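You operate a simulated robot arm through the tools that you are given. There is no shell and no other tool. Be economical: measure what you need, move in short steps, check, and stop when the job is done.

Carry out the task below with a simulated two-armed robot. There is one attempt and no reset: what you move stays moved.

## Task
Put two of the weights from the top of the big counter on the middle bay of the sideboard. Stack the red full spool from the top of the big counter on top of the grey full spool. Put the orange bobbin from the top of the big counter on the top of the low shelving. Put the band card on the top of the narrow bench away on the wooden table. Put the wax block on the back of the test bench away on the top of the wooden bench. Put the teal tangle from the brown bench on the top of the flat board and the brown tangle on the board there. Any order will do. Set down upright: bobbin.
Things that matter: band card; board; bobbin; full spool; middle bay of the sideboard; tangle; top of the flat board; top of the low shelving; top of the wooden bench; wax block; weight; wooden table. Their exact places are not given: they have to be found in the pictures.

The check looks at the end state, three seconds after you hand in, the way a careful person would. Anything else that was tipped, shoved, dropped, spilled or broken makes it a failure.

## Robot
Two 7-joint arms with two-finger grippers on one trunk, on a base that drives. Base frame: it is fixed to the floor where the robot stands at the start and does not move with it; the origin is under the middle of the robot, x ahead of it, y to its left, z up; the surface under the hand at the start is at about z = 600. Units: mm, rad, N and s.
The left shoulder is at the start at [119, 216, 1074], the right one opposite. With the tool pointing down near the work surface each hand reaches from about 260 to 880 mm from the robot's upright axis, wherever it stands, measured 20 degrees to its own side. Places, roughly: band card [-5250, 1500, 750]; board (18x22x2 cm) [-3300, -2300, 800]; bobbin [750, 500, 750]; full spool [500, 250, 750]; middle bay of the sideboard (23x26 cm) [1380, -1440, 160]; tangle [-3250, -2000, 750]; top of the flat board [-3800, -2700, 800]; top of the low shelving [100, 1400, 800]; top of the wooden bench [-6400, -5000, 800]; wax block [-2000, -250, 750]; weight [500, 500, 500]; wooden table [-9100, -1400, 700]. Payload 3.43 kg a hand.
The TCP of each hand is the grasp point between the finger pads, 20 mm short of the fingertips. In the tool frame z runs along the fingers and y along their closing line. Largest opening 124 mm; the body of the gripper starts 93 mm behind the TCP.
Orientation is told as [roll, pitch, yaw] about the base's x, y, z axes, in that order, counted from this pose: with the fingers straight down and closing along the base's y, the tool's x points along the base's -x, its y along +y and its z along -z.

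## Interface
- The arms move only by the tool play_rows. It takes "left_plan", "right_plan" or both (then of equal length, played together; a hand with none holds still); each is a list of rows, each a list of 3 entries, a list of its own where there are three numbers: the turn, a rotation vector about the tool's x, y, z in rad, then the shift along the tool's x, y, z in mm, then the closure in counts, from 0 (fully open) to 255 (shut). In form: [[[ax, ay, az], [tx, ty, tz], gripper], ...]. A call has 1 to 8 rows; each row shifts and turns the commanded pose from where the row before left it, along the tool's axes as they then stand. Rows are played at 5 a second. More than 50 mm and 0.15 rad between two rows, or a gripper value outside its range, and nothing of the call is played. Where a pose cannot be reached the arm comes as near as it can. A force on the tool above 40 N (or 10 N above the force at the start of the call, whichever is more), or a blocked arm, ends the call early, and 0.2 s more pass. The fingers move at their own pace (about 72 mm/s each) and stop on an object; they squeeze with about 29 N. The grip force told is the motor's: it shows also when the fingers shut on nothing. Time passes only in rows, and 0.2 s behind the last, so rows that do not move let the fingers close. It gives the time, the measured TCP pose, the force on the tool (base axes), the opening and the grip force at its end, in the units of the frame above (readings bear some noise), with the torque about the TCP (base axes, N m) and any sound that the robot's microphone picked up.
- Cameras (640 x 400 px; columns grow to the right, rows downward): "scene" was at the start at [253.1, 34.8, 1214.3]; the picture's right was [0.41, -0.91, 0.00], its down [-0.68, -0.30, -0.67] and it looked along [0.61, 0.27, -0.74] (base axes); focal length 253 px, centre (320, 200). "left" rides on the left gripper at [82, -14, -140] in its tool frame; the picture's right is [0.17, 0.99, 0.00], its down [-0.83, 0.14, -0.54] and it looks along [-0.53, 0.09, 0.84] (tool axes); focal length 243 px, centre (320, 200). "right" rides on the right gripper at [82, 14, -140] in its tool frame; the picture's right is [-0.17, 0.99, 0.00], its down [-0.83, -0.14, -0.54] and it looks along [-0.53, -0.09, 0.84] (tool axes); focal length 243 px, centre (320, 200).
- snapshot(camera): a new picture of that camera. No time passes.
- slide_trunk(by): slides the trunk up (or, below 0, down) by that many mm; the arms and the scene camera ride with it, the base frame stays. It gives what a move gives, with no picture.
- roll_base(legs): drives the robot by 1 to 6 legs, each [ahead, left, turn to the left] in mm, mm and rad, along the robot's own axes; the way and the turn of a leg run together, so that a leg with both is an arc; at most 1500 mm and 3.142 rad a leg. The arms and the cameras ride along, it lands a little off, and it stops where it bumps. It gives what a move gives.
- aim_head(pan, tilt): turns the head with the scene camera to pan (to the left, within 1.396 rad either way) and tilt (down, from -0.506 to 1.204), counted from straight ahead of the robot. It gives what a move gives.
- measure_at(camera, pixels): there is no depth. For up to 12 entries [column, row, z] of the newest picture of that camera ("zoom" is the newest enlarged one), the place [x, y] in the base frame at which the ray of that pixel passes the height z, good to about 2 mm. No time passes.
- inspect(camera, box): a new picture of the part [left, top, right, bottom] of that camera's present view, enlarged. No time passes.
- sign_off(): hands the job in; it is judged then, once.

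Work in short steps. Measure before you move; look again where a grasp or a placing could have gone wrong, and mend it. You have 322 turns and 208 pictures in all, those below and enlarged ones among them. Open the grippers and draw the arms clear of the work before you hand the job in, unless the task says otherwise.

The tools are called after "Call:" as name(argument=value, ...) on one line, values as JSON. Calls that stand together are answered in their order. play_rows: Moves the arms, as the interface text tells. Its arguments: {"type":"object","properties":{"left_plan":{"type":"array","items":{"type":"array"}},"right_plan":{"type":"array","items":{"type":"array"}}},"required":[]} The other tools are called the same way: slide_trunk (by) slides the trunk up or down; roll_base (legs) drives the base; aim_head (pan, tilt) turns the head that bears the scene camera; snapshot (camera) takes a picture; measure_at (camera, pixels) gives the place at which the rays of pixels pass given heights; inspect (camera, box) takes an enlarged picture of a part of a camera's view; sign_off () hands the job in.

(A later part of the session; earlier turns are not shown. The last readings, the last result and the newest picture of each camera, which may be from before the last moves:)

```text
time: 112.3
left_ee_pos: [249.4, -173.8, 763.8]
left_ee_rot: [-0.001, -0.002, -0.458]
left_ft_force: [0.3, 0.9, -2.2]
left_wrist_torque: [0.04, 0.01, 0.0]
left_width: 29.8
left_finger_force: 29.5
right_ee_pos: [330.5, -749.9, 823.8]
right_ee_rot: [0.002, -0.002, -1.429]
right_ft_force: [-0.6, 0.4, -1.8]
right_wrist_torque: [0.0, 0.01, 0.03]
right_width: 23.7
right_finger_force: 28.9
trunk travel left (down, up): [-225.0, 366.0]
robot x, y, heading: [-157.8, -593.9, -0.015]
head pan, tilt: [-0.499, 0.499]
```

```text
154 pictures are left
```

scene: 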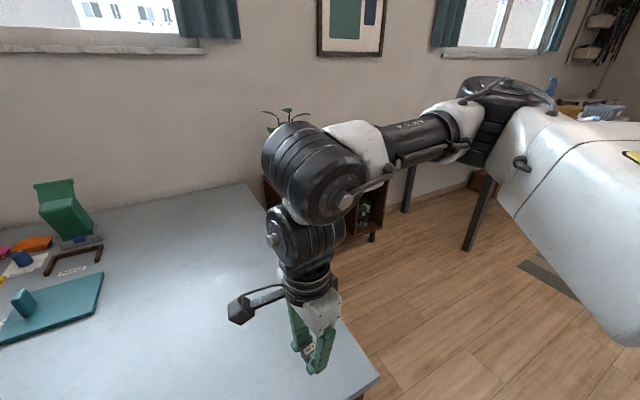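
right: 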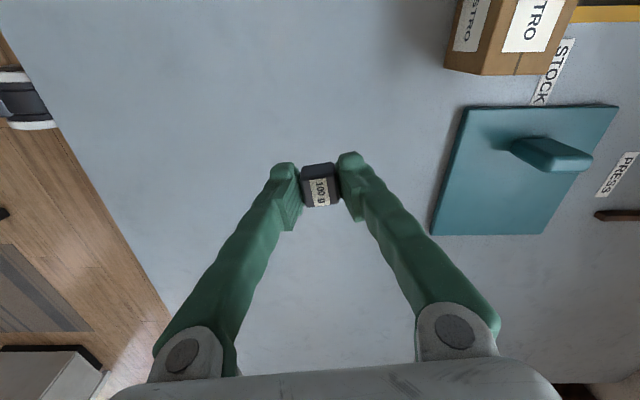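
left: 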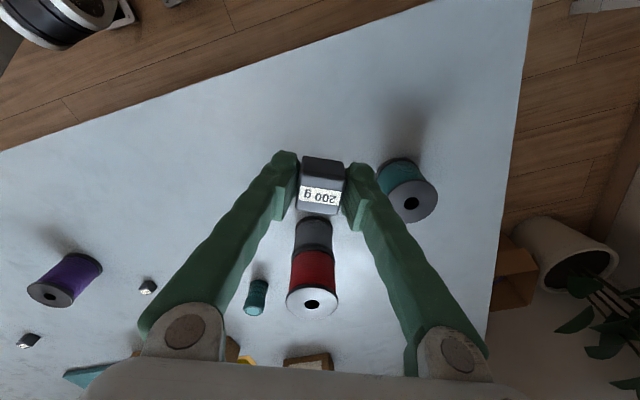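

Measure floor landmarks before going further right.

Call:
measure_at(camera="scene", pixels=[[468, 248, 0], [404, 211, 0], [372, 240, 0], [376, 380, 600], [245, 183, 600], [545, 275, 0]])

```text
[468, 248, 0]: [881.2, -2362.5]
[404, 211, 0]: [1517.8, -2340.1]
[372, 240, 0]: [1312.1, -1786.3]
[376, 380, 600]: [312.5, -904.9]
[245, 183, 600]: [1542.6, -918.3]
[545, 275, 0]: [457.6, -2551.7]
```

The sideboard's front faces −x near x≈1300, y −1100…−1790. Strafe to y≈−1440 and look straight ahead.

Call:
roll_base(legs=[[0, -840, 0.015]])

Call:
aim_head(pan=0, tilt=0.5)

Call:
snapshot(camera="scene")

```text
time: 124.0
left_ee_pos: [243.2, -1016.6, 762.6]
left_ee_rot: [-0.002, 0.0, -0.445]
left_ft_force: [-0.1, 0.4, -1.8]
left_wrist_torque: [0.05, 0.01, 0.04]
left_width: 30.0
left_finger_force: 28.6
right_ee_pos: [329.6, -1591.2, 822.2]
right_ee_rot: [-0.002, -0.002, -1.418]
right_ft_force: [0.5, -0.1, -1.2]
right_wrist_torque: [0.01, -0.01, -0.01]
right_width: 23.9
right_finger_force: 28.8
trunk travel left (down, up): [-225.0, 366.0]
robot x, y, heading: [-163.7, -1441.2, 0.005]
head pan, tilt: [-0.499, 0.499]
```

```text
time: 124.9
left_ee_pos: [243.5, -1016.1, 763.1]
left_ee_rot: [-0.001, 0.0, -0.445]
left_ft_force: [-0.3, 0.3, -1.9]
left_wrist_torque: [-0.07, 0.01, -0.02]
left_width: 30.0
left_finger_force: 28.7
right_ee_pos: [329.6, -1591.2, 823.3]
right_ee_rot: [0.0, -0.002, -1.417]
right_ft_force: [1.0, 0.1, -1.8]
right_wrist_torque: [0.0, 0.03, -0.01]
right_width: 23.8
right_finger_force: 29.2
trunk travel left (down, up): [-225.0, 366.0]
robot x, y, heading: [-161.2, -1445.8, 0.002]
head pan, tilt: [0.0, 0.499]
```

```text
153 pictures are left
```

scene: 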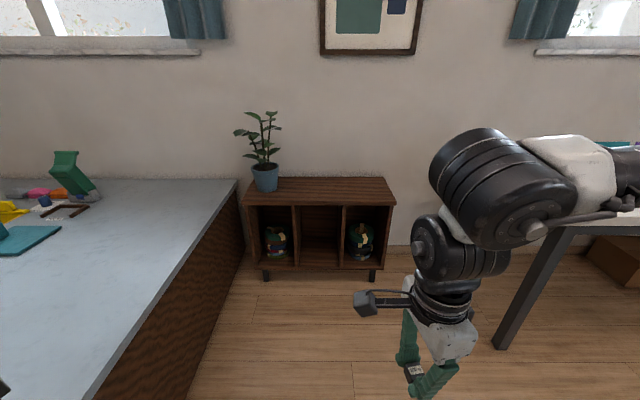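

Three bays; the middle one is empty. Inspect and measure.

Call:
inspect(camera="scene", box=[235, 165, 405, 285])

Call:
measure_at(camera="scene", pixels=[[298, 267, 160], [342, 267, 160], [298, 267, 140], [266, 281, 0], [373, 281, 0], [243, 206, 400], [397, 206, 400], [243, 206, 450]])

```text
3.33 times, centred on (320, 225) of scene
```

zoom: 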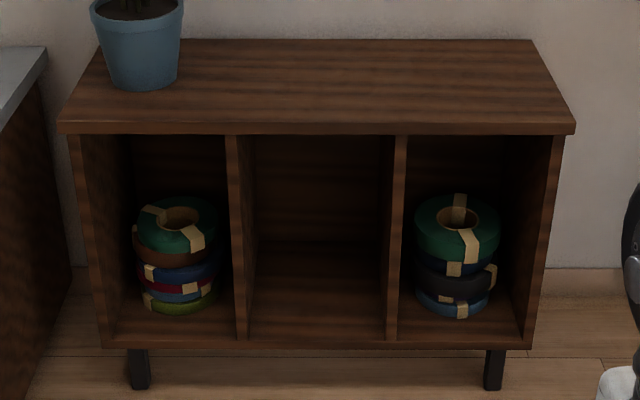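

```text
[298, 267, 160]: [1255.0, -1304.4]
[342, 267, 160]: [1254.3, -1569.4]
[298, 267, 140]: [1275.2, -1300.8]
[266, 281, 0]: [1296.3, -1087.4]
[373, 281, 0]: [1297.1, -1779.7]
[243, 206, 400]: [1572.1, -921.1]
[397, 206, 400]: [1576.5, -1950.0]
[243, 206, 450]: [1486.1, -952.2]
```

The middle bay is ~400 mm tall (floor z≈160, front x≈1250, y −1320…−1555), so a tool tilted ~30° forward will fit under the top. I drive to about (660,−1500) and turn −0.3 for the left hand first.

Call:
roll_base(legs=[[0, -60, 0], [820, 0, 0], [0, 0, -0.3]])

Call:
aim_head(pan=0.2, tilt=0.8)

Call:
snapshot(camera="scene")

```text
time: 132.7
left_ee_pos: [1181.8, -1207.1, 762.2]
left_ee_rot: [0.0, -0.002, -0.744]
left_ft_force: [0.3, -0.7, -1.6]
left_wrist_torque: [0.03, 0.0, -0.05]
left_width: 30.1
left_finger_force: 28.7
right_ee_pos: [1098.0, -1781.9, 823.8]
right_ee_rot: [-0.001, -0.004, -1.715]
right_ft_force: [0.2, -0.7, -1.1]
right_wrist_torque: [0.03, 0.0, -0.01]
right_width: 23.7
right_finger_force: 29.3
trunk travel left (down, up): [-225.0, 366.0]
robot x, y, heading: [670.5, -1496.1, -0.293]
head pan, tilt: [0.0, 0.499]
```

```text
time: 133.5
left_ee_pos: [1183.5, -1208.5, 763.2]
left_ee_rot: [-0.003, 0.0, -0.744]
left_ft_force: [-0.5, -0.7, -2.0]
left_wrist_torque: [-0.03, -0.01, -0.02]
left_width: 29.9
left_finger_force: 28.7
right_ee_pos: [1096.8, -1782.7, 823.6]
right_ee_rot: [0.001, -0.002, -1.715]
right_ft_force: [-0.3, 0.0, -0.5]
right_wrist_torque: [0.02, -0.01, 0.01]
right_width: 23.8
right_finger_force: 28.7
trunk travel left (down, up): [-225.0, 366.0]
robot x, y, heading: [671.7, -1501.1, -0.293]
head pan, tilt: [0.201, 0.799]
```

```text
151 pictures are left
```

scene: 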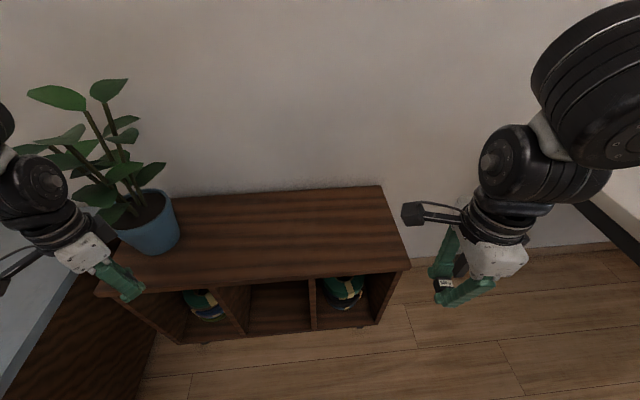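

The left hand is near the plant; move it back and right first, and measure the sideboard's top front edge.

Call:
measure_at(camera="scene", pixels=[[97, 290, 590], [410, 266, 590], [97, 290, 560], [410, 266, 560], [250, 333, 160], [313, 330, 160], [250, 333, 140], [313, 330, 140]])

Call:
play_rows(left_plan=[[[0, 0, 0], [-5, -45, 0], 255], [[0, 0, 0], [-6, -46, 0], 255], [[0, 0, 0], [-7, -46, 0], 255], [[0, 0, 0], [-7, -46, 0], 255], [[0, 0, 0], [-7, -45, 0], 255], [[0, 0, 0], [0, 0, 0], 255]])

```text
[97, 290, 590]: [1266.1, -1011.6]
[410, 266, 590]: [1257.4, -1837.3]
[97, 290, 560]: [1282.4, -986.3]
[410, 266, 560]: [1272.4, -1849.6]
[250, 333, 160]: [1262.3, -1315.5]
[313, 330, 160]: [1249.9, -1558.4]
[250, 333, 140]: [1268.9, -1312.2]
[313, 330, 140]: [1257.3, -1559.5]
```

```text
time: 134.9
left_ee_pos: [1113.3, -1407.8, 767.4]
left_ee_rot: [-0.002, 0.003, -0.743]
left_ft_force: [-0.8, 0.3, -2.2]
left_wrist_torque: [0.04, -0.03, 0.02]
left_width: 29.8
left_finger_force: 28.7
left hand out of reach, approached as far as the arm can: row 2, 3, 4, 5
right_ee_pos: [1097.8, -1782.8, 822.9]
right_ee_rot: [0.002, -0.002, -1.715]
right_ft_force: [0.0, 0.0, -0.4]
right_wrist_torque: [-0.02, 0.01, -0.01]
right_width: 23.8
right_finger_force: 28.7
trunk travel left (down, up): [-225.0, 366.0]
robot x, y, heading: [674.9, -1497.6, -0.294]
head pan, tilt: [0.201, 0.799]
```

Bay spans y≈−1320…−1555. Now rotate the left tool to world yaw ≈ 0.

Call:
play_rows(left_plan=[[[0, 0, -0.148], [10, 0, 0], 255], [[0, 0, -0.148], [10, 0, 0], 255], [[0, 0, -0.148], [10, 0, 0], 255], [[0, 0, -0.148], [10, 0, 0], 255], [[0, 0, -0.148], [10, 0, 0], 255], [[0, 0, 0], [0, 0, 0], 255]])

```text
time: 136.3
left_ee_pos: [1149.4, -1219.1, 746.8]
left_ee_rot: [-0.011, -0.002, -0.011]
left_ft_force: [-1.0, 0.8, -1.9]
left_wrist_torque: [-0.02, 0.01, 0.03]
left_width: 29.8
left_finger_force: 28.8
left hand out of reach, approached as far as the arm can: row 1, 2, 3, 4, 5
right_ee_pos: [1097.0, -1783.2, 822.6]
right_ee_rot: [0.0, -0.002, -1.716]
right_ft_force: [-1.1, 0.2, -1.1]
right_wrist_torque: [-0.01, 0.01, -0.04]
right_width: 23.7
right_finger_force: 29.5
trunk travel left (down, up): [-225.0, 366.0]
robot x, y, heading: [673.2, -1497.9, -0.295]
head pan, tilt: [0.201, 0.799]
```

Yaw must follow the arm azimuth. I set yaw to the robot-relative 0 and move inward.

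Call:
play_rows(left_plan=[[[0, 0, 0.14], [0, -10, 0], 255], [[0, 0, 0.14], [0, -20, 0], 255], [[0, 0, 0], [-10, -40, 0], 255], [[0, 0, 0], [-10, -40, 0], 255], [[0, 0, 0], [0, 0, 0], 255]])

```text
time: 137.5
left_ee_pos: [1165.1, -1304.1, 744.5]
left_ee_rot: [-0.008, 0.003, -0.291]
left_ft_force: [-0.2, 1.0, -1.8]
left_wrist_torque: [-0.02, 0.0, -0.03]
left_width: 30.1
left_finger_force: 28.7
left hand out of reach, approached as far as the arm can: row 2, 4
right_ee_pos: [1097.4, -1781.8, 823.7]
right_ee_rot: [-0.001, -0.003, -1.716]
right_ft_force: [-0.7, -1.0, -1.8]
right_wrist_torque: [0.02, -0.01, 0.03]
right_width: 23.8
right_finger_force: 28.7
trunk travel left (down, up): [-225.0, 366.0]
robot x, y, heading: [672.6, -1498.6, -0.29]
head pan, tilt: [0.201, 0.799]
```

Now tilt the left tool 30° forward (about tool y, −0.52).

Call:
play_rows(left_plan=[[[0, -0.13, 0], [0, 0, 0], 255], [[0, -0.13, 0], [0, 0, 0], 255], [[0, -0.13, 0], [0, 0, 0], 255], [[0, -0.13, 0], [0, 0, 0], 255], [[0, 0, 0], [0, 0, 0], 255]])

Call:
snapshot(camera="left")

```text
time: 138.7
left_ee_pos: [1236.3, -1309.9, 709.6]
left_ee_rot: [-0.002, -0.521, -0.283]
left_ft_force: [-0.2, 0.1, -2.0]
left_wrist_torque: [0.01, -0.01, -0.02]
left_width: 29.9
left_finger_force: 28.7
left hand out of reach, approached as far as the arm can: row 1, 2, 3, 4
right_ee_pos: [1097.5, -1782.6, 823.1]
right_ee_rot: [-0.001, -0.003, -1.715]
right_ft_force: [-0.2, -0.8, 0.2]
right_wrist_torque: [-0.02, 0.02, -0.03]
right_width: 23.7
right_finger_force: 29.4
trunk travel left (down, up): [-225.0, 366.0]
robot x, y, heading: [670.7, -1495.9, -0.299]
head pan, tilt: [0.201, 0.799]
```

```text
150 pictures are left
```

left: 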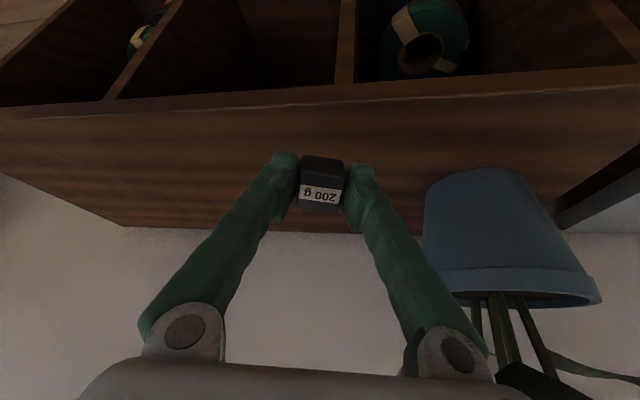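

I'll do the insertion with the base instead: back off 350 mm, lower trunk and hand outside, then drive in.

Call:
roll_base(legs=[[-380, 0, 0]])

Call:
slide_trunk(by=-224)

```text
time: 141.6
left_ee_pos: [862.1, -1195.2, 709.8]
left_ee_rot: [-0.003, -0.52, -0.283]
left_ft_force: [0.4, 0.4, -2.1]
left_wrist_torque: [-0.01, 0.05, 0.0]
left_width: 30.0
left_finger_force: 28.6
right_ee_pos: [723.0, -1668.8, 823.6]
right_ee_rot: [-0.001, -0.002, -1.714]
right_ft_force: [0.5, -0.3, -0.5]
right_wrist_torque: [0.0, -0.07, 0.01]
right_width: 23.8
right_finger_force: 28.7
trunk travel left (down, up): [-225.0, 366.0]
robot x, y, heading: [295.0, -1386.4, -0.295]
head pan, tilt: [0.201, 0.799]
```

```text
time: 143.9
left_ee_pos: [867.8, -1196.7, 441.1]
left_ee_rot: [0.0, -0.376, -0.283]
left_ft_force: [-0.5, -0.3, -1.7]
left_wrist_torque: [0.04, 0.01, 0.01]
left_width: 30.0
left_finger_force: 29.2
right_ee_pos: [724.5, -1668.6, 599.2]
right_ee_rot: [-0.001, -0.002, -1.713]
right_ft_force: [-0.7, -0.1, -0.7]
right_wrist_torque: [0.0, 0.03, 0.0]
right_width: 23.8
right_finger_force: 28.8
trunk travel left (down, up): [-1.0, 590.0]
robot x, y, heading: [298.6, -1384.7, -0.293]
head pan, tilt: [0.201, 0.799]
```

Lower the left hand 240 mm vertically (tool has pitch −0.376).

Call:
play_rows(left_plan=[[[0, 0, 0], [17.6, 0, 44.6], 255], [[0, 0, 0], [17.6, 0, 44.6], 255], [[0, 0, 0], [17.6, 0, 44.6], 255], [[0, 0, 0], [17.6, 0, 44.6], 255], [[0, 0, 0], [0, 0, 0], 255]])

Call:
play_rows(left_plan=[[[0, -0.1, 0], [0, 0, 0], 255], [[0, -0.1, 0], [0, 0, 0], 255], [[0, 0, 0], [0, 0, 0], 255]])

```text
time: 145.2
left_ee_pos: [867.4, -1196.5, 244.7]
left_ee_rot: [0.0, -0.377, -0.283]
left_ft_force: [0.4, 0.8, -2.2]
left_wrist_torque: [0.0, -0.02, -0.02]
left_width: 29.6
left_finger_force: 28.7
right_ee_pos: [723.6, -1667.3, 599.2]
right_ee_rot: [0.001, 0.0, -1.715]
right_ft_force: [1.0, 0.0, -1.1]
right_wrist_torque: [0.0, 0.04, -0.02]
right_width: 23.6
right_finger_force: 28.3
trunk travel left (down, up): [-1.0, 590.0]
robot x, y, heading: [296.2, -1385.1, -0.289]
head pan, tilt: [0.201, 0.799]
```

```text
time: 145.9
left_ee_pos: [868.5, -1196.3, 248.6]
left_ee_rot: [-0.003, -0.578, -0.284]
left_ft_force: [0.2, -0.3, -1.9]
left_wrist_torque: [-0.01, 0.0, -0.02]
left_width: 29.9
left_finger_force: 29.1
right_ee_pos: [723.2, -1669.6, 598.8]
right_ee_rot: [-0.001, -0.001, -1.714]
right_ft_force: [-0.4, 0.3, -0.7]
right_wrist_torque: [0.01, -0.02, 0.0]
right_width: 23.9
right_finger_force: 28.9
trunk travel left (down, up): [-1.0, 590.0]
robot x, y, heading: [298.2, -1385.3, -0.296]
head pan, tilt: [0.201, 0.799]
```

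Good posture. Lower slightly and drive so that the hand stands in front of the middle bay at about (1200,−1438).

Call:
play_rows(left_plan=[[[0, 0, 0], [12.6, 0, 19], 255], [[0, 0, 0], [0, 0, 0], 255]])

Call:
roll_base(legs=[[0, -135, 0], [388, 0, 0]])

Call:
snapshot(camera="left")

Call:
snapshot(camera="scene")

```text
time: 146.6
left_ee_pos: [868.4, -1197.3, 223.8]
left_ee_rot: [0.001, -0.578, -0.283]
left_ft_force: [0.0, -0.7, -2.1]
left_wrist_torque: [0.0, -0.01, 0.02]
left_width: 30.0
left_finger_force: 28.9
right_ee_pos: [723.4, -1668.6, 600.2]
right_ee_rot: [0.0, -0.003, -1.715]
right_ft_force: [0.0, -0.3, -1.0]
right_wrist_torque: [0.01, -0.01, 0.02]
right_width: 23.6
right_finger_force: 29.0
trunk travel left (down, up): [-1.0, 590.0]
robot x, y, heading: [293.9, -1383.2, -0.294]
head pan, tilt: [0.201, 0.799]
```

```text
time: 151.6
left_ee_pos: [1209.7, -1446.8, 225.1]
left_ee_rot: [0.0, -0.577, -0.289]
left_ft_force: [-0.3, -0.1, -1.6]
left_wrist_torque: [-0.01, 0.01, -0.03]
left_width: 29.8
left_finger_force: 29.2
right_ee_pos: [1061.0, -1918.0, 599.1]
right_ee_rot: [0.0, -0.002, -1.723]
right_ft_force: [0.2, 0.1, -1.6]
right_wrist_torque: [0.0, 0.01, 0.01]
right_width: 23.6
right_finger_force: 29.1
trunk travel left (down, up): [-1.0, 590.0]
robot x, y, heading: [640.4, -1630.0, -0.297]
head pan, tilt: [0.201, 0.799]
```

```text
149 pictures are left
```

left: 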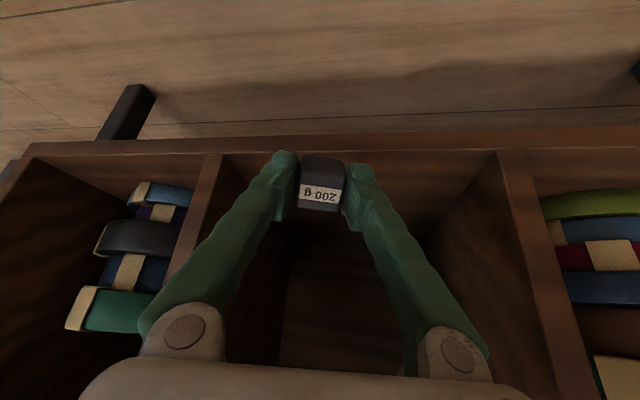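

```text
148 pictures are left
```

scene: 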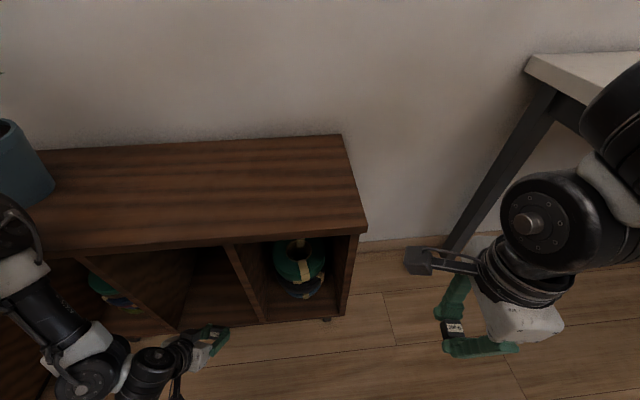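

Measure dividers and the lip in the left view.

Call:
measure_at(camera="left", pixels=[[222, 154, 160], [498, 152, 160], [205, 156, 160], [515, 150, 160], [360, 150, 160], [280, 365, 160], [435, 225, 160], [285, 235, 160]])

```text
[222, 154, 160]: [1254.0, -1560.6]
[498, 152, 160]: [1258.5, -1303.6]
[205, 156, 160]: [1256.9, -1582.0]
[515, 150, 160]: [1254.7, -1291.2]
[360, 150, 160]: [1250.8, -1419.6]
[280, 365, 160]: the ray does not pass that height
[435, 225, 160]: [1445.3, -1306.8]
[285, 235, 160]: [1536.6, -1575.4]
```

Bay interior is y −1304…−1560, x 1257…≈1490. Raise the right hand 50 mm for safety and drive the left hand in by world (+190,+8).

Call:
play_rows(right_plan=[[[0, 0, 0], [0, 0, -45], 255], [[0, 0, 0], [0, 0, -30], 255], [[0, 0, 0], [0, 0, 0], 255]])

Call:
roll_base(legs=[[180, 63, 0]])

Call:
snapshot(camera="left")

Call:
snapshot(camera="scene")

```text
time: 152.3
left_ee_pos: [1209.2, -1446.9, 224.2]
left_ee_rot: [0.001, -0.578, -0.291]
left_ft_force: [-0.6, -0.6, -1.9]
left_wrist_torque: [0.02, -0.01, -0.02]
left_width: 29.8
left_finger_force: 28.5
right_ee_pos: [1060.6, -1916.8, 674.9]
right_ee_rot: [0.001, -0.002, -1.721]
right_ft_force: [0.1, 0.6, -1.8]
right_wrist_torque: [0.02, -0.01, 0.04]
right_width: 23.9
right_finger_force: 29.2
trunk travel left (down, up): [-1.0, 590.0]
robot x, y, heading: [638.1, -1629.6, -0.299]
head pan, tilt: [0.201, 0.799]
```

```text
time: 153.4
left_ee_pos: [1231.5, -1440.6, 232.3]
left_ee_rot: [0.001, -0.557, -0.282]
left_ft_force: [-0.1, 0.3, -1.7]
left_wrist_torque: [-0.01, 0.06, 0.01]
left_width: 29.9
left_finger_force: 28.1
right_ee_pos: [1098.6, -1917.5, 678.5]
right_ee_rot: [0.015, 0.009, -1.71]
right_ft_force: [-0.9, -0.9, -1.2]
right_wrist_torque: [-0.01, -0.01, 0.01]
right_width: 23.8
right_finger_force: 28.9
trunk travel left (down, up): [-1.0, 590.0]
robot x, y, heading: [681.1, -1628.4, -0.289]
head pan, tilt: [0.201, 0.799]
stopped in leg 1: the robot was blocked; the commanded pose is now the measured one
```

```text
147 pictures are left
```

left: 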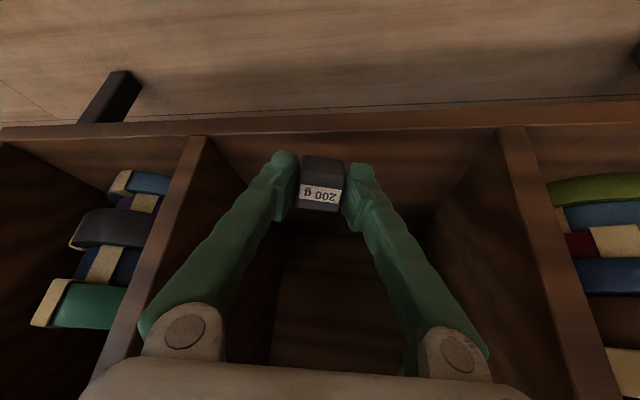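

```text
146 pictures are left
```

scene: 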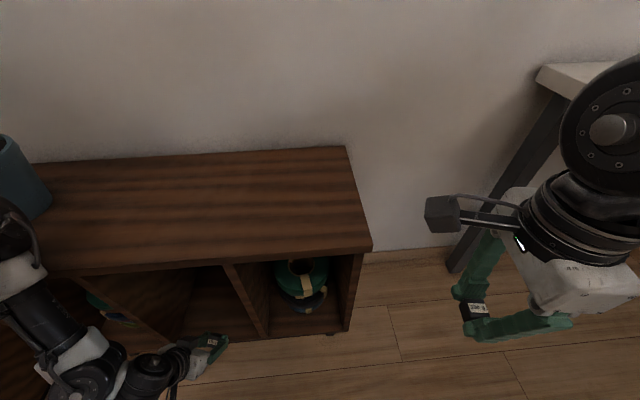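

Blocked — likely the left elbow/forearm met the sideboard's front edge. I back the base off 260 mm and extend the arm forward instead, so the elbow drops back.

Call:
roll_base(legs=[[-260, 0, 0]])

Call:
play_rows(left_plan=[[[0, 0, 0], [-34, 0, 21], 255], [[0, 0, 0], [-34, 0, 21], 255], [[0, 0, 0], [-34, 0, 21], 255], [[0, 0, 0], [-34, 0, 21], 255], [[0, 0, 0], [-34, 0, 21], 255], [[0, 0, 0], [0, 0, 0], 255]])

Call:
aim_head(pan=0.4, tilt=0.7)

Call:
snapshot(camera="scene")

```text
time: 155.6
left_ee_pos: [982.3, -1362.8, 220.6]
left_ee_rot: [-0.009, -0.544, -0.281]
left_ft_force: [-0.6, -0.8, -1.8]
left_wrist_torque: [0.02, 0.0, 0.02]
left_width: 29.8
left_finger_force: 28.7
right_ee_pos: [856.3, -1838.4, 675.0]
right_ee_rot: [-0.001, -0.002, -1.714]
right_ft_force: [0.0, 0.1, -0.8]
right_wrist_torque: [-0.02, -0.02, 0.0]
right_width: 23.8
right_finger_force: 29.4
trunk travel left (down, up): [-1.0, 590.0]
robot x, y, heading: [432.1, -1555.4, -0.294]
head pan, tilt: [0.201, 0.799]
```

```text
time: 157.0
left_ee_pos: [1174.7, -1419.2, 218.1]
left_ee_rot: [-0.007, -0.543, -0.279]
left_ft_force: [-0.1, -0.6, -1.2]
left_wrist_torque: [0.01, -0.02, -0.02]
left_width: 29.8
left_finger_force: 28.8
right_ee_pos: [857.9, -1837.1, 675.4]
right_ee_rot: [0.0, -0.002, -1.714]
right_ft_force: [-0.3, -0.2, -1.1]
right_wrist_torque: [0.0, 0.01, -0.01]
right_width: 24.0
right_finger_force: 29.3
trunk travel left (down, up): [-1.0, 590.0]
robot x, y, heading: [430.4, -1555.1, -0.289]
head pan, tilt: [0.201, 0.799]
```

```text
time: 157.7
left_ee_pos: [1174.6, -1419.5, 217.4]
left_ee_rot: [-0.009, -0.541, -0.28]
left_ft_force: [-0.2, 0.0, -1.7]
left_wrist_torque: [0.0, 0.03, -0.02]
left_width: 29.7
left_finger_force: 29.3
right_ee_pos: [856.7, -1837.8, 674.4]
right_ee_rot: [0.0, -0.002, -1.712]
right_ft_force: [0.5, 0.4, -0.5]
right_wrist_torque: [-0.01, 0.0, -0.02]
right_width: 23.9
right_finger_force: 28.9
trunk travel left (down, up): [-1.0, 590.0]
robot x, y, heading: [436.8, -1553.2, -0.291]
head pan, tilt: [0.4, 0.7]
```

```text
145 pictures are left
```

scene: 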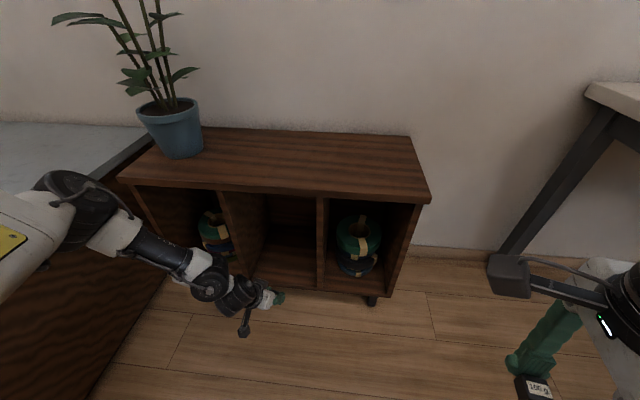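

Good, the forearm is low now. Drive in half-way, and check.

Call:
roll_base(legs=[[120, 26, 0]])

Call:
snapshot(camera="scene")

Call:
snapshot(camera="left")

```text
time: 159.1
left_ee_pos: [1295.9, -1426.9, 216.9]
left_ee_rot: [-0.01, -0.543, -0.278]
left_ft_force: [0.2, 0.4, -2.0]
left_wrist_torque: [0.03, -0.03, -0.01]
left_width: 29.8
left_finger_force: 29.3
right_ee_pos: [978.7, -1845.8, 675.1]
right_ee_rot: [0.001, -0.001, -1.712]
right_ft_force: [0.7, 0.6, -2.2]
right_wrist_torque: [0.0, 0.03, -0.01]
right_width: 23.9
right_finger_force: 29.5
trunk travel left (down, up): [-1.0, 590.0]
robot x, y, heading: [550.0, -1563.5, -0.293]
head pan, tilt: [0.4, 0.7]
```

```text
144 pictures are left
```

scene: 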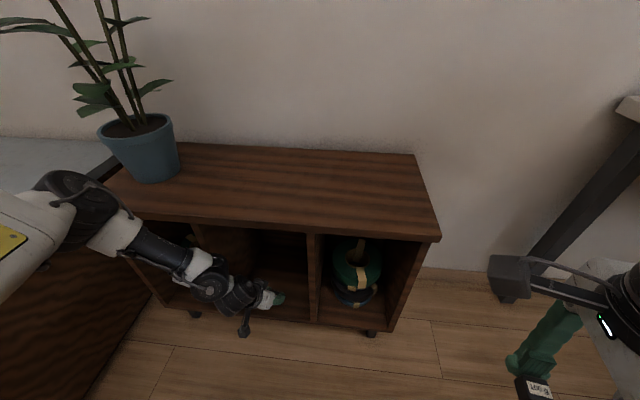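

```text
143 pictures are left
```

left: 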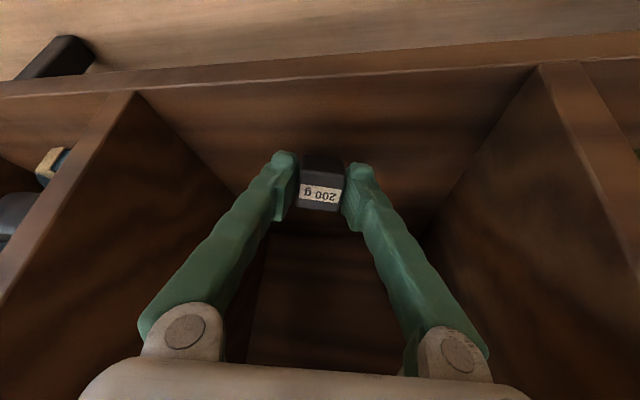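

Continue in by ~88 mm.

Call:
roll_base(legs=[[85, 14, 0]])

Call:
snapshot(camera="left")

```text
time: 160.2
left_ee_pos: [1317.6, -1427.7, 204.0]
left_ee_rot: [-0.01, -0.5, -0.287]
left_ft_force: [-0.3, -0.2, -1.3]
left_wrist_torque: [-0.03, 0.07, -0.01]
left_width: 30.1
left_finger_force: 29.2
right_ee_pos: [1032.3, -1850.0, 674.8]
right_ee_rot: [0.001, 0.0, -1.704]
right_ft_force: [0.5, 0.0, -0.8]
right_wrist_torque: [-0.05, 0.04, 0.03]
right_width: 23.8
right_finger_force: 28.7
trunk travel left (down, up): [-1.0, 590.0]
robot x, y, heading: [603.8, -1569.2, -0.281]
head pan, tilt: [0.4, 0.7]
stopped in leg 1: the robot was blocked; the commanded pose is now the measured one
```

```text
142 pictures are left
```

left: 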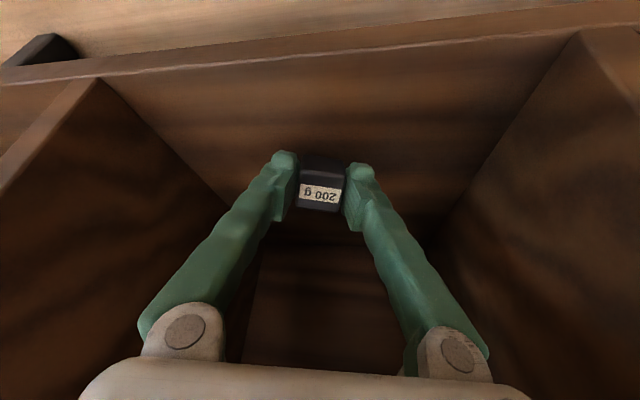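

The arm touches the top edge at this depth; the weight is ~60 mm inside already. I back off 25 mm, shift 17 mm left, and lower here.

Call:
roll_base(legs=[[-25, -7, 0]])

Call:
play_rows(left_plan=[[[0, 0, 0], [0, 17, 0], 255], [[0, 0, 0], [2.4, 0, 4.4], 255], [[0, 0, 0], [0, 0, 0], 255]])

Call:
snapshot(camera="left")

Call:
snapshot(camera="scene")

```text
time: 161.0
left_ee_pos: [1294.2, -1427.9, 203.7]
left_ee_rot: [-0.012, -0.505, -0.286]
left_ft_force: [0.0, 0.4, -1.8]
left_wrist_torque: [0.01, 0.01, 0.01]
left_width: 29.8
left_finger_force: 29.0
right_ee_pos: [1007.2, -1849.1, 675.2]
right_ee_rot: [0.002, -0.002, -1.705]
right_ft_force: [0.2, -0.1, -0.6]
right_wrist_torque: [-0.02, -0.03, 0.0]
right_width: 23.7
right_finger_force: 29.3
trunk travel left (down, up): [-1.0, 590.0]
robot x, y, heading: [579.6, -1572.0, -0.283]
head pan, tilt: [0.4, 0.7]
```

```text
time: 161.8
left_ee_pos: [1300.0, -1410.9, 197.3]
left_ee_rot: [-0.013, -0.505, -0.286]
left_ft_force: [0.6, -0.4, -2.3]
left_wrist_torque: [0.0, 0.02, -0.02]
left_width: 30.2
left_finger_force: 28.6
right_ee_pos: [1007.7, -1850.8, 674.5]
right_ee_rot: [-0.001, -0.001, -1.704]
right_ft_force: [-0.4, 0.3, -1.8]
right_wrist_torque: [-0.02, 0.02, -0.01]
right_width: 23.7
right_finger_force: 29.1
trunk travel left (down, up): [-1.0, 590.0]
robot x, y, heading: [581.7, -1570.1, -0.286]
head pan, tilt: [0.4, 0.7]
```

```text
141 pictures are left
```

left: 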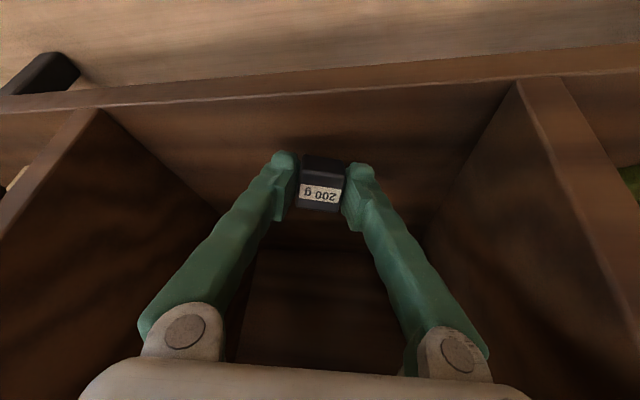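

```text
140 pictures are left
```

scene: 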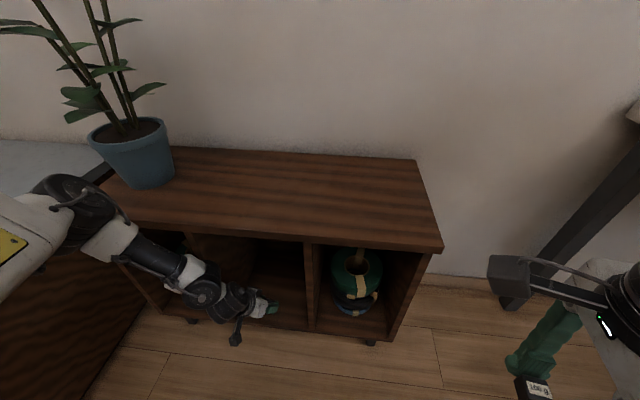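

Move ~8 mm further in and lower in small steps to contact.

Call:
play_rows(left_plan=[[[0, 0, 0], [-7, 0, 4], 255], [[0, 0, 0], [1.5, 0, 2.6], 255], [[0, 0, 0], [1.5, 0, 2.6], 255], [[0, 0, 0], [1.5, 0, 2.6], 255], [[0, 0, 0], [0, 0, 0], 255]])

```text
time: 163.0
left_ee_pos: [1307.4, -1414.8, 191.9]
left_ee_rot: [-0.011, -0.508, -0.284]
left_ft_force: [-7.1, 2.5, 22.6]
left_wrist_torque: [0.11, 0.23, 0.03]
left_width: 29.9
left_finger_force: 29.1
right_ee_pos: [1005.6, -1850.0, 674.8]
right_ee_rot: [0.003, 0.001, -1.705]
right_ft_force: [0.2, -0.8, -1.4]
right_wrist_torque: [0.0, 0.06, 0.0]
right_width: 23.9
right_finger_force: 29.6
trunk travel left (down, up): [-1.0, 590.0]
robot x, y, heading: [581.3, -1572.8, -0.286]
head pan, tilt: [0.4, 0.7]
```

Contact. Ease up, open partly, raise slightly and withdraw via the base.

Call:
play_rows(left_plan=[[[0, 0, 0], [-1, 0, -2], 255], [[0, 0, 0], [0, 0, 0], 190], [[0, 0, 0], [0, 0, 0], 130], [[0, 0, 0], [0, 0, 0], 130], [[0, 0, 0], [0, 0, -15], 130], [[0, 0, 0], [0, 0, -15], 130], [[0, 0, 0], [0, 0, 0], 130]])

Call:
snapshot(camera="left")

```text
time: 164.6
left_ee_pos: [1293.7, -1410.5, 216.1]
left_ee_rot: [-0.012, -0.504, -0.286]
left_ft_force: [-0.8, 0.5, 0.2]
left_wrist_torque: [0.01, 0.0, 0.02]
left_width: 60.9
left_finger_force: 0.0
right_ee_pos: [1006.7, -1849.5, 675.2]
right_ee_rot: [0.0, -0.003, -1.705]
right_ft_force: [0.2, -0.3, -0.5]
right_wrist_torque: [0.01, 0.0, -0.01]
right_width: 23.6
right_finger_force: 29.5
trunk travel left (down, up): [-1.0, 590.0]
robot x, y, heading: [583.1, -1571.3, -0.28]
head pan, tilt: [0.4, 0.7]
```

```text
139 pictures are left
```

left: 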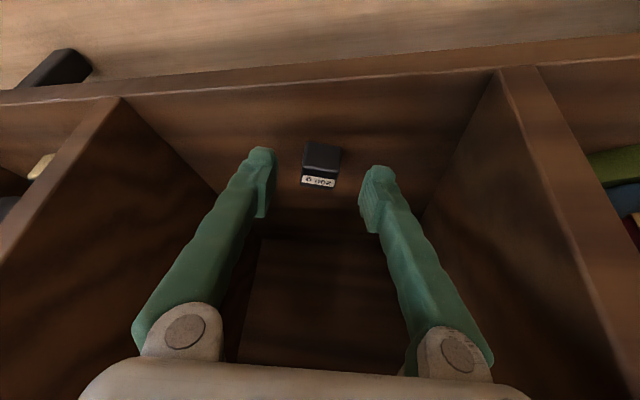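

The 200 g weight sits flat in the bay. Withdraw the base.

Call:
measure_at(camera="left", pixels=[[320, 163, 185], [305, 180, 165], [335, 188, 165]])

Call:
roll_base(legs=[[-330, -50, 0]])

Call:
snapshot(camera="scene")

```text
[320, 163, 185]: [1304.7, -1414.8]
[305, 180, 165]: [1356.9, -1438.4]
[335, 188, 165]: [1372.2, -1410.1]
```

```text
time: 167.2
left_ee_pos: [961.1, -1365.0, 216.3]
left_ee_rot: [-0.011, -0.505, -0.289]
left_ft_force: [0.1, -0.1, -0.1]
left_wrist_torque: [0.02, -0.02, -0.03]
left_width: 61.0
left_finger_force: 0.0
right_ee_pos: [674.7, -1805.2, 674.7]
right_ee_rot: [0.001, -0.002, -1.708]
right_ft_force: [0.0, 0.0, -1.7]
right_wrist_torque: [0.03, 0.0, -0.01]
right_width: 23.8
right_finger_force: 28.8
trunk travel left (down, up): [-1.0, 590.0]
robot x, y, heading: [247.5, -1528.0, -0.286]
head pan, tilt: [0.4, 0.7]
```

```text
138 pictures are left
```

scene: 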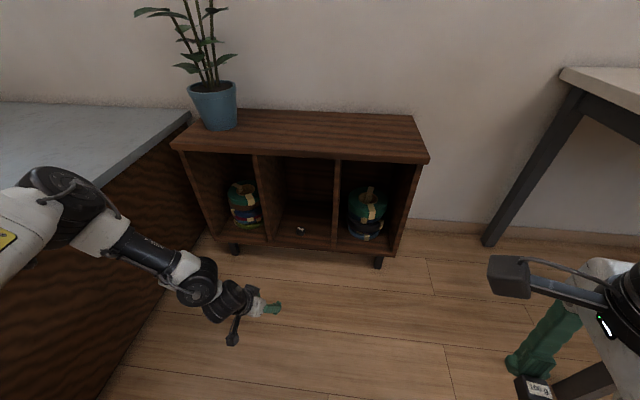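

Weight is at (1304,−1415). Now tuck the left arm: raise and retract it.

Call:
play_rows(left_plan=[[[0, 0, 0], [-2, 0, -44.7], 130], [[0, 0, 0], [-2, 0, -44.7], 130], [[0, 0, 0], [-2, 0, -44.7], 130], [[0, 0, 0], [-2, 0, -44.7], 130], [[0, 0, 0], [-2, 0, -44.7], 130], [[0, 0, 0], [-2, 0, -44.7], 130], [[0, 0, 0], [-2, 0, -44.7], 130], [[0, 0, 0], [-2, 0, -44.7], 130]], right_plan=[[[0, 0, -0.1], [0, 0, 0], 255], [[0, 0, -0.1], [0, 0, 0], 255], [[0, 0, -0.1], [0, 0, 0], 255], [[0, 0, -0.1], [0, 0, 0], 255], [[0, 0, -0.1], [0, 0, 0], 255], [[0, 0, -0.1], [0, 0, 0], 255], [[0, 0, -0.1], [0, 0, 0], 255], [[0, 0, 0], [0, 0, 0], 255]])

Call:
snapshot(camera="scene")

```text
time: 169.0
left_ee_pos: [848.5, -1328.9, 460.7]
left_ee_rot: [-0.012, -0.503, -0.29]
left_ft_force: [-0.8, 0.6, 0.3]
left_wrist_torque: [0.0, 0.01, 0.03]
left_width: 60.9
left_finger_force: 0.0
left hand out of reach, approached as far as the arm can: row 7, 8
right_ee_pos: [674.0, -1804.8, 675.9]
right_ee_rot: [-0.001, 0.002, -1.006]
right_ft_force: [-0.9, 0.2, -0.5]
right_wrist_torque: [0.0, 0.01, 0.04]
right_width: 24.0
right_finger_force: 29.0
trunk travel left (down, up): [-1.0, 590.0]
robot x, y, heading: [247.1, -1527.5, -0.287]
head pan, tilt: [0.4, 0.7]
```

```text
137 pictures are left
```

scene: 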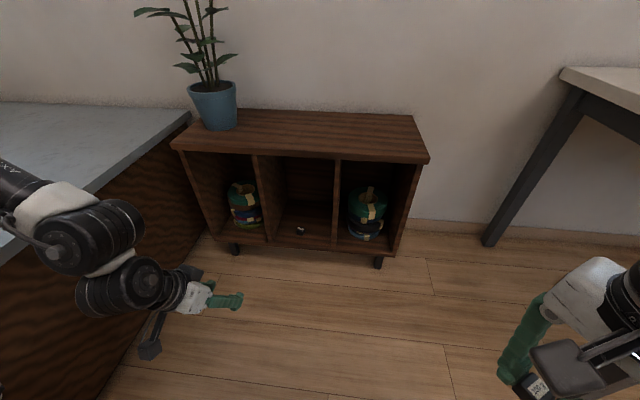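

Un-tilt the left tool and keep raising/retracting.

Call:
play_rows(left_plan=[[[0, 0.125, 0], [0, 0, -20], 130], [[0, 0.125, 0], [0, 0, -20], 130], [[0, 0.125, 0], [0, 0, -20], 130], [[0, 0.125, 0], [0, 0, -20], 130], [[0, 0, 0], [10, 0, -40], 130], [[0, 0, 0], [10, 0, -40], 130], [[0, 0, 0], [10, 0, -40], 130], [[0, 0, 0], [10, 0, -40], 130]])

```text
time: 170.8
left_ee_pos: [784.6, -1305.2, 693.9]
left_ee_rot: [-0.011, -0.002, -0.293]
left_ft_force: [-0.5, 0.4, 0.2]
left_wrist_torque: [0.01, 0.0, -0.01]
left_width: 60.7
left_finger_force: 0.0
right_ee_pos: [673.1, -1804.9, 676.2]
right_ee_rot: [0.003, -0.002, -1.006]
right_ft_force: [-0.3, -0.1, -0.7]
right_wrist_torque: [-0.03, 0.03, -0.02]
right_width: 23.6
right_finger_force: 29.0
trunk travel left (down, up): [-1.0, 590.0]
robot x, y, heading: [246.7, -1524.5, -0.286]
head pan, tilt: [0.4, 0.7]
```

Now lower the right hand, drifting ahead and outward.

Call:
play_rows(right_plan=[[[0, 0, 0], [-17, -1, 42], 255], [[0, 0, 0], [-17, -1, 42], 255], [[0, 0, 0], [-17, -1, 42], 255], [[0, 0, 0], [-17, -1, 42], 255], [[0, 0, 0], [-17, -1, 42], 255], [[0, 0, 0], [-17, -1, 42], 255], [[0, 0, 0], [-17, -1, 42], 255], [[0, 0, 0], [-17, -1, 42], 255]])

Call:
play_rows(right_plan=[[[0, 0, 0], [0, 0, 45], 255], [[0, 0, 0], [0, 0, 40], 255], [[0, 0, 0], [0, 0, 0], 255]])

Call:
aim_head(pan=-0.2, tilt=0.8)

Call:
snapshot(camera="scene")

```text
time: 172.6
left_ee_pos: [785.9, -1306.5, 692.2]
left_ee_rot: [-0.011, -0.004, -0.294]
left_ft_force: [-0.1, -0.2, -0.4]
left_wrist_torque: [0.02, 0.02, 0.0]
left_width: 60.8
left_finger_force: 0.1
right_ee_pos: [741.0, -1924.0, 337.2]
right_ee_rot: [-0.001, -0.001, -1.006]
right_ft_force: [-0.1, 0.4, -0.9]
right_wrist_torque: [0.02, -0.01, 0.01]
right_width: 23.9
right_finger_force: 29.4
trunk travel left (down, up): [-1.0, 590.0]
robot x, y, heading: [250.9, -1523.9, -0.289]
head pan, tilt: [0.4, 0.7]
```

```text
time: 173.4
left_ee_pos: [785.9, -1306.8, 692.1]
left_ee_rot: [-0.01, -0.004, -0.293]
left_ft_force: [-0.8, -0.3, 0.4]
left_wrist_torque: [0.0, -0.01, -0.01]
left_width: 60.9
left_finger_force: 0.0
right_ee_pos: [742.7, -1923.6, 251.6]
right_ee_rot: [0.0, -0.002, -1.006]
right_ft_force: [0.1, -0.2, -1.3]
right_wrist_torque: [-0.02, -0.01, -0.01]
right_width: 23.9
right_finger_force: 29.7
trunk travel left (down, up): [-1.0, 590.0]
robot x, y, heading: [247.4, -1525.2, -0.281]
head pan, tilt: [0.4, 0.7]
```

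```text
time: 174.4
left_ee_pos: [784.7, -1306.8, 691.7]
left_ee_rot: [-0.011, -0.004, -0.293]
left_ft_force: [-0.5, -0.2, 0.2]
left_wrist_torque: [0.0, 0.05, 0.02]
left_width: 60.8
left_finger_force: 0.0
right_ee_pos: [741.4, -1924.2, 252.7]
right_ee_rot: [0.001, 0.001, -1.007]
right_ft_force: [-0.5, 0.4, -1.2]
right_wrist_torque: [-0.02, 0.01, -0.01]
right_width: 23.8
right_finger_force: 29.3
trunk travel left (down, up): [-1.0, 590.0]
robot x, y, heading: [246.9, -1525.2, -0.287]
head pan, tilt: [-0.201, 0.799]
```

```text
136 pictures are left
```

scene: 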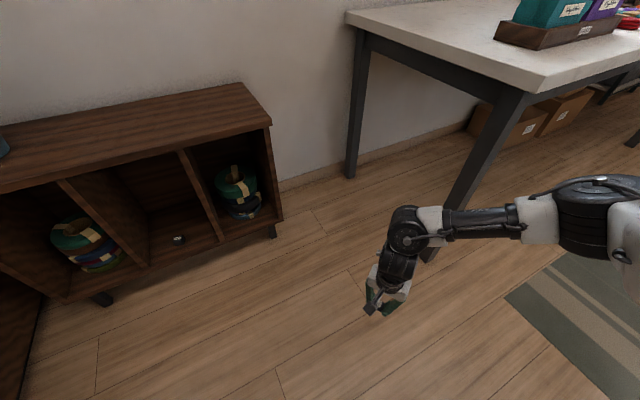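

Nice low posture. Tilt the right tool 30° forward and turn the base +0.85 so the fingers point at the sideboard.

Call:
play_rows(right_plan=[[[0, -0.13, 0], [0, 0, 0], 255], [[0, -0.13, 0], [0, 0, 0], 255], [[0, -0.13, 0], [0, 0, 0], 255], [[0, -0.13, 0], [0, 0, 0], 255], [[0, 0, 0], [0, 0, 0], 255]])

Call:
roll_base(legs=[[0, 0, 0.85]])

Call:
aim_head(pan=-0.5, tilt=0.7)

Call:
snapshot(camera="scene")

```text
time: 175.6
left_ee_pos: [785.0, -1305.9, 691.9]
left_ee_rot: [-0.009, -0.003, -0.294]
left_ft_force: [0.0, 0.7, 1.0]
left_wrist_torque: [0.03, 0.01, 0.0]
left_width: 60.6
left_finger_force: 0.0
right_ee_pos: [739.8, -1925.0, 253.7]
right_ee_rot: [0.0, -0.522, -1.008]
right_ft_force: [-0.5, -0.2, -1.3]
right_wrist_torque: [0.01, 0.0, -0.01]
right_width: 23.7
right_finger_force: 28.8
trunk travel left (down, up): [-1.0, 590.0]
robot x, y, heading: [244.6, -1523.4, -0.291]
head pan, tilt: [-0.201, 0.799]
```

```text
time: 179.0
left_ee_pos: [434.8, -975.1, 692.1]
left_ee_rot: [-0.01, -0.004, 0.564]
left_ft_force: [0.8, 0.2, 0.4]
left_wrist_torque: [-0.01, -0.03, 0.01]
left_width: 60.8
left_finger_force: 0.0
right_ee_pos: [873.1, -1414.2, 254.1]
right_ee_rot: [-0.002, -0.521, -0.152]
right_ft_force: [-0.1, -0.5, -0.2]
right_wrist_torque: [-0.02, 0.02, 0.0]
right_width: 23.8
right_finger_force: 29.1
trunk travel left (down, up): [-1.0, 590.0]
robot x, y, heading: [247.5, -1527.7, 0.573]
head pan, tilt: [-0.201, 0.799]
```

```text
time: 179.8
left_ee_pos: [434.4, -975.0, 692.5]
left_ee_rot: [-0.009, -0.003, 0.563]
left_ft_force: [0.0, -0.5, 0.1]
left_wrist_torque: [0.01, -0.03, 0.01]
left_width: 60.5
left_finger_force: 0.0
right_ee_pos: [873.2, -1414.1, 253.0]
right_ee_rot: [-0.001, -0.52, -0.15]
right_ft_force: [0.6, -0.7, -0.2]
right_wrist_torque: [-0.02, 0.01, -0.01]
right_width: 23.9
right_finger_force: 29.3
trunk travel left (down, up): [-1.0, 590.0]
robot x, y, heading: [247.8, -1527.2, 0.571]
head pan, tilt: [-0.499, 0.7]
```

```text
135 pictures are left
```

scene: 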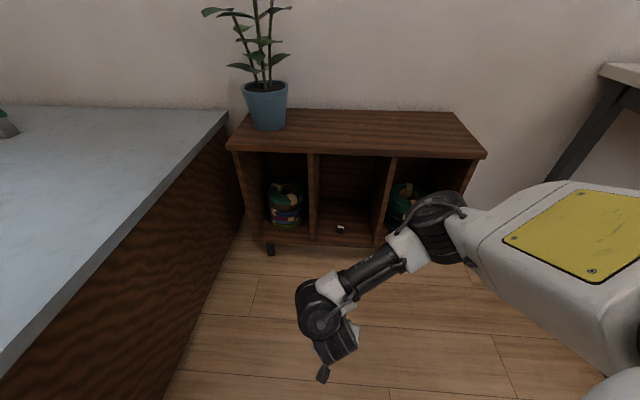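

Lower the hand to z≈222 and drive it in front of the bay at (1230,−1483).

Call:
play_rows(right_plan=[[[0, 0, 0], [15.4, 0, 27], 255], [[0, 0, 0], [0, 0, 0], 255]])

Call:
roll_base(legs=[[263, -251, 0]])

Call:
snapshot(camera="right")

Call:
snapshot(camera="scene")

```text
time: 180.4
left_ee_pos: [433.1, -974.1, 691.6]
left_ee_rot: [-0.012, -0.004, 0.563]
left_ft_force: [0.3, 0.5, 0.7]
left_wrist_torque: [0.01, 0.01, 0.02]
left_width: 60.8
left_finger_force: 0.1
right_ee_pos: [872.1, -1414.5, 221.4]
right_ee_rot: [-0.002, -0.522, -0.149]
right_ft_force: [-0.3, -0.1, -0.7]
right_wrist_torque: [0.01, 0.03, 0.03]
right_width: 23.9
right_finger_force: 29.2
trunk travel left (down, up): [-1.0, 590.0]
robot x, y, heading: [246.9, -1524.4, 0.573]
head pan, tilt: [-0.499, 0.7]
```

```text
time: 183.9
left_ee_pos: [758.9, -1035.8, 692.4]
left_ee_rot: [-0.014, -0.008, 0.567]
left_ft_force: [-1.1, 0.9, -0.3]
left_wrist_torque: [0.02, -0.03, 0.01]
left_width: 60.9
left_finger_force: 0.1
right_ee_pos: [1193.1, -1473.4, 222.6]
right_ee_rot: [-0.003, -0.517, -0.135]
right_ft_force: [-0.5, 0.1, -1.1]
right_wrist_torque: [0.01, 0.0, 0.03]
right_width: 23.5
right_finger_force: 29.2
trunk travel left (down, up): [-1.0, 590.0]
robot x, y, heading: [580.8, -1585.7, 0.575]
head pan, tilt: [-0.499, 0.7]
stopped in leg 1: the robot was blocked; the commanded pose is now the measured one
```

```text
134 pictures are left
```

right: 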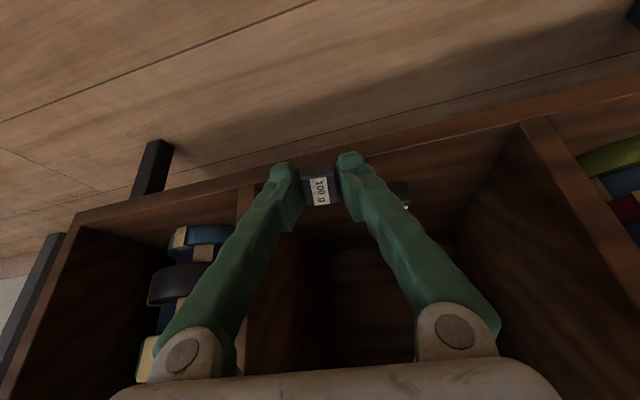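

```text
133 pictures are left
```

scene: 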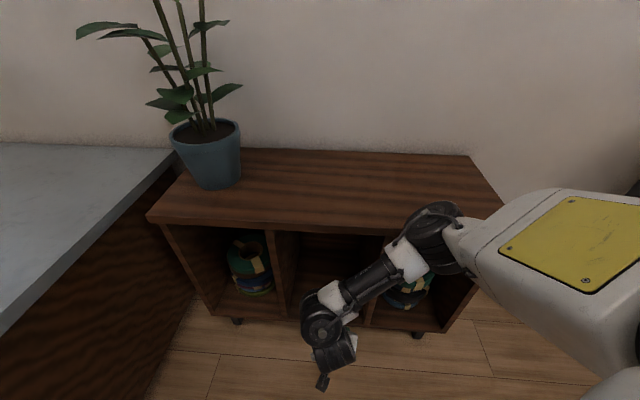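

Right elbow touches the sideboard top's edge. Back off 150 mm in −x and extend the arm forward 180 mm instead.

Call:
roll_base(legs=[[-126, 81, 0]])

Call:
play_rows(right_plan=[[[0, 0, 0], [-38, 6, 22], 255], [[0, 0, 0], [-38, 6, 22], 255], [[0, 0, 0], [-38, 6, 22], 255], [[0, 0, 0], [-38, 6, 22], 255], [[0, 0, 0], [0, 0, 0], 255]])

Call:
snapshot(camera="scene")

```text
time: 185.7
left_ee_pos: [611.7, -1036.8, 692.3]
left_ee_rot: [-0.012, -0.004, 0.569]
left_ft_force: [-0.5, 0.3, 0.2]
left_wrist_torque: [0.04, 0.0, 0.01]
left_width: 60.9
left_finger_force: 0.0
right_ee_pos: [1045.1, -1474.3, 218.3]
right_ee_rot: [-0.006, -0.51, -0.134]
right_ft_force: [0.2, 0.5, -1.8]
right_wrist_torque: [-0.01, 0.0, -0.04]
right_width: 23.9
right_finger_force: 28.9
trunk travel left (down, up): [-1.0, 590.0]
robot x, y, heading: [431.6, -1586.5, 0.577]
head pan, tilt: [-0.499, 0.7]
```

```text
time: 186.9
left_ee_pos: [612.8, -1036.7, 692.7]
left_ee_rot: [-0.01, -0.003, 0.567]
left_ft_force: [0.6, 0.0, -0.2]
left_wrist_torque: [0.01, 0.03, -0.01]
left_width: 60.7
left_finger_force: 0.1
right_ee_pos: [1224.4, -1474.2, 214.7]
right_ee_rot: [-0.004, -0.508, -0.136]
right_ft_force: [0.2, -0.2, -0.7]
right_wrist_torque: [0.03, 0.03, 0.02]
right_width: 23.7
right_finger_force: 29.0
trunk travel left (down, up): [-1.0, 590.0]
robot x, y, heading: [428.7, -1586.8, 0.576]
head pan, tilt: [-0.499, 0.7]
```

```text
132 pictures are left
```

scene: 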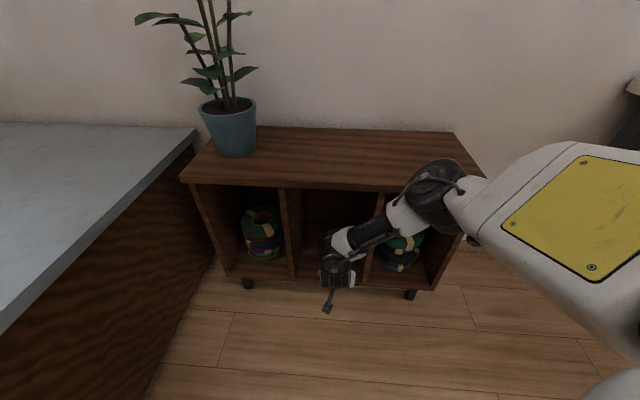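

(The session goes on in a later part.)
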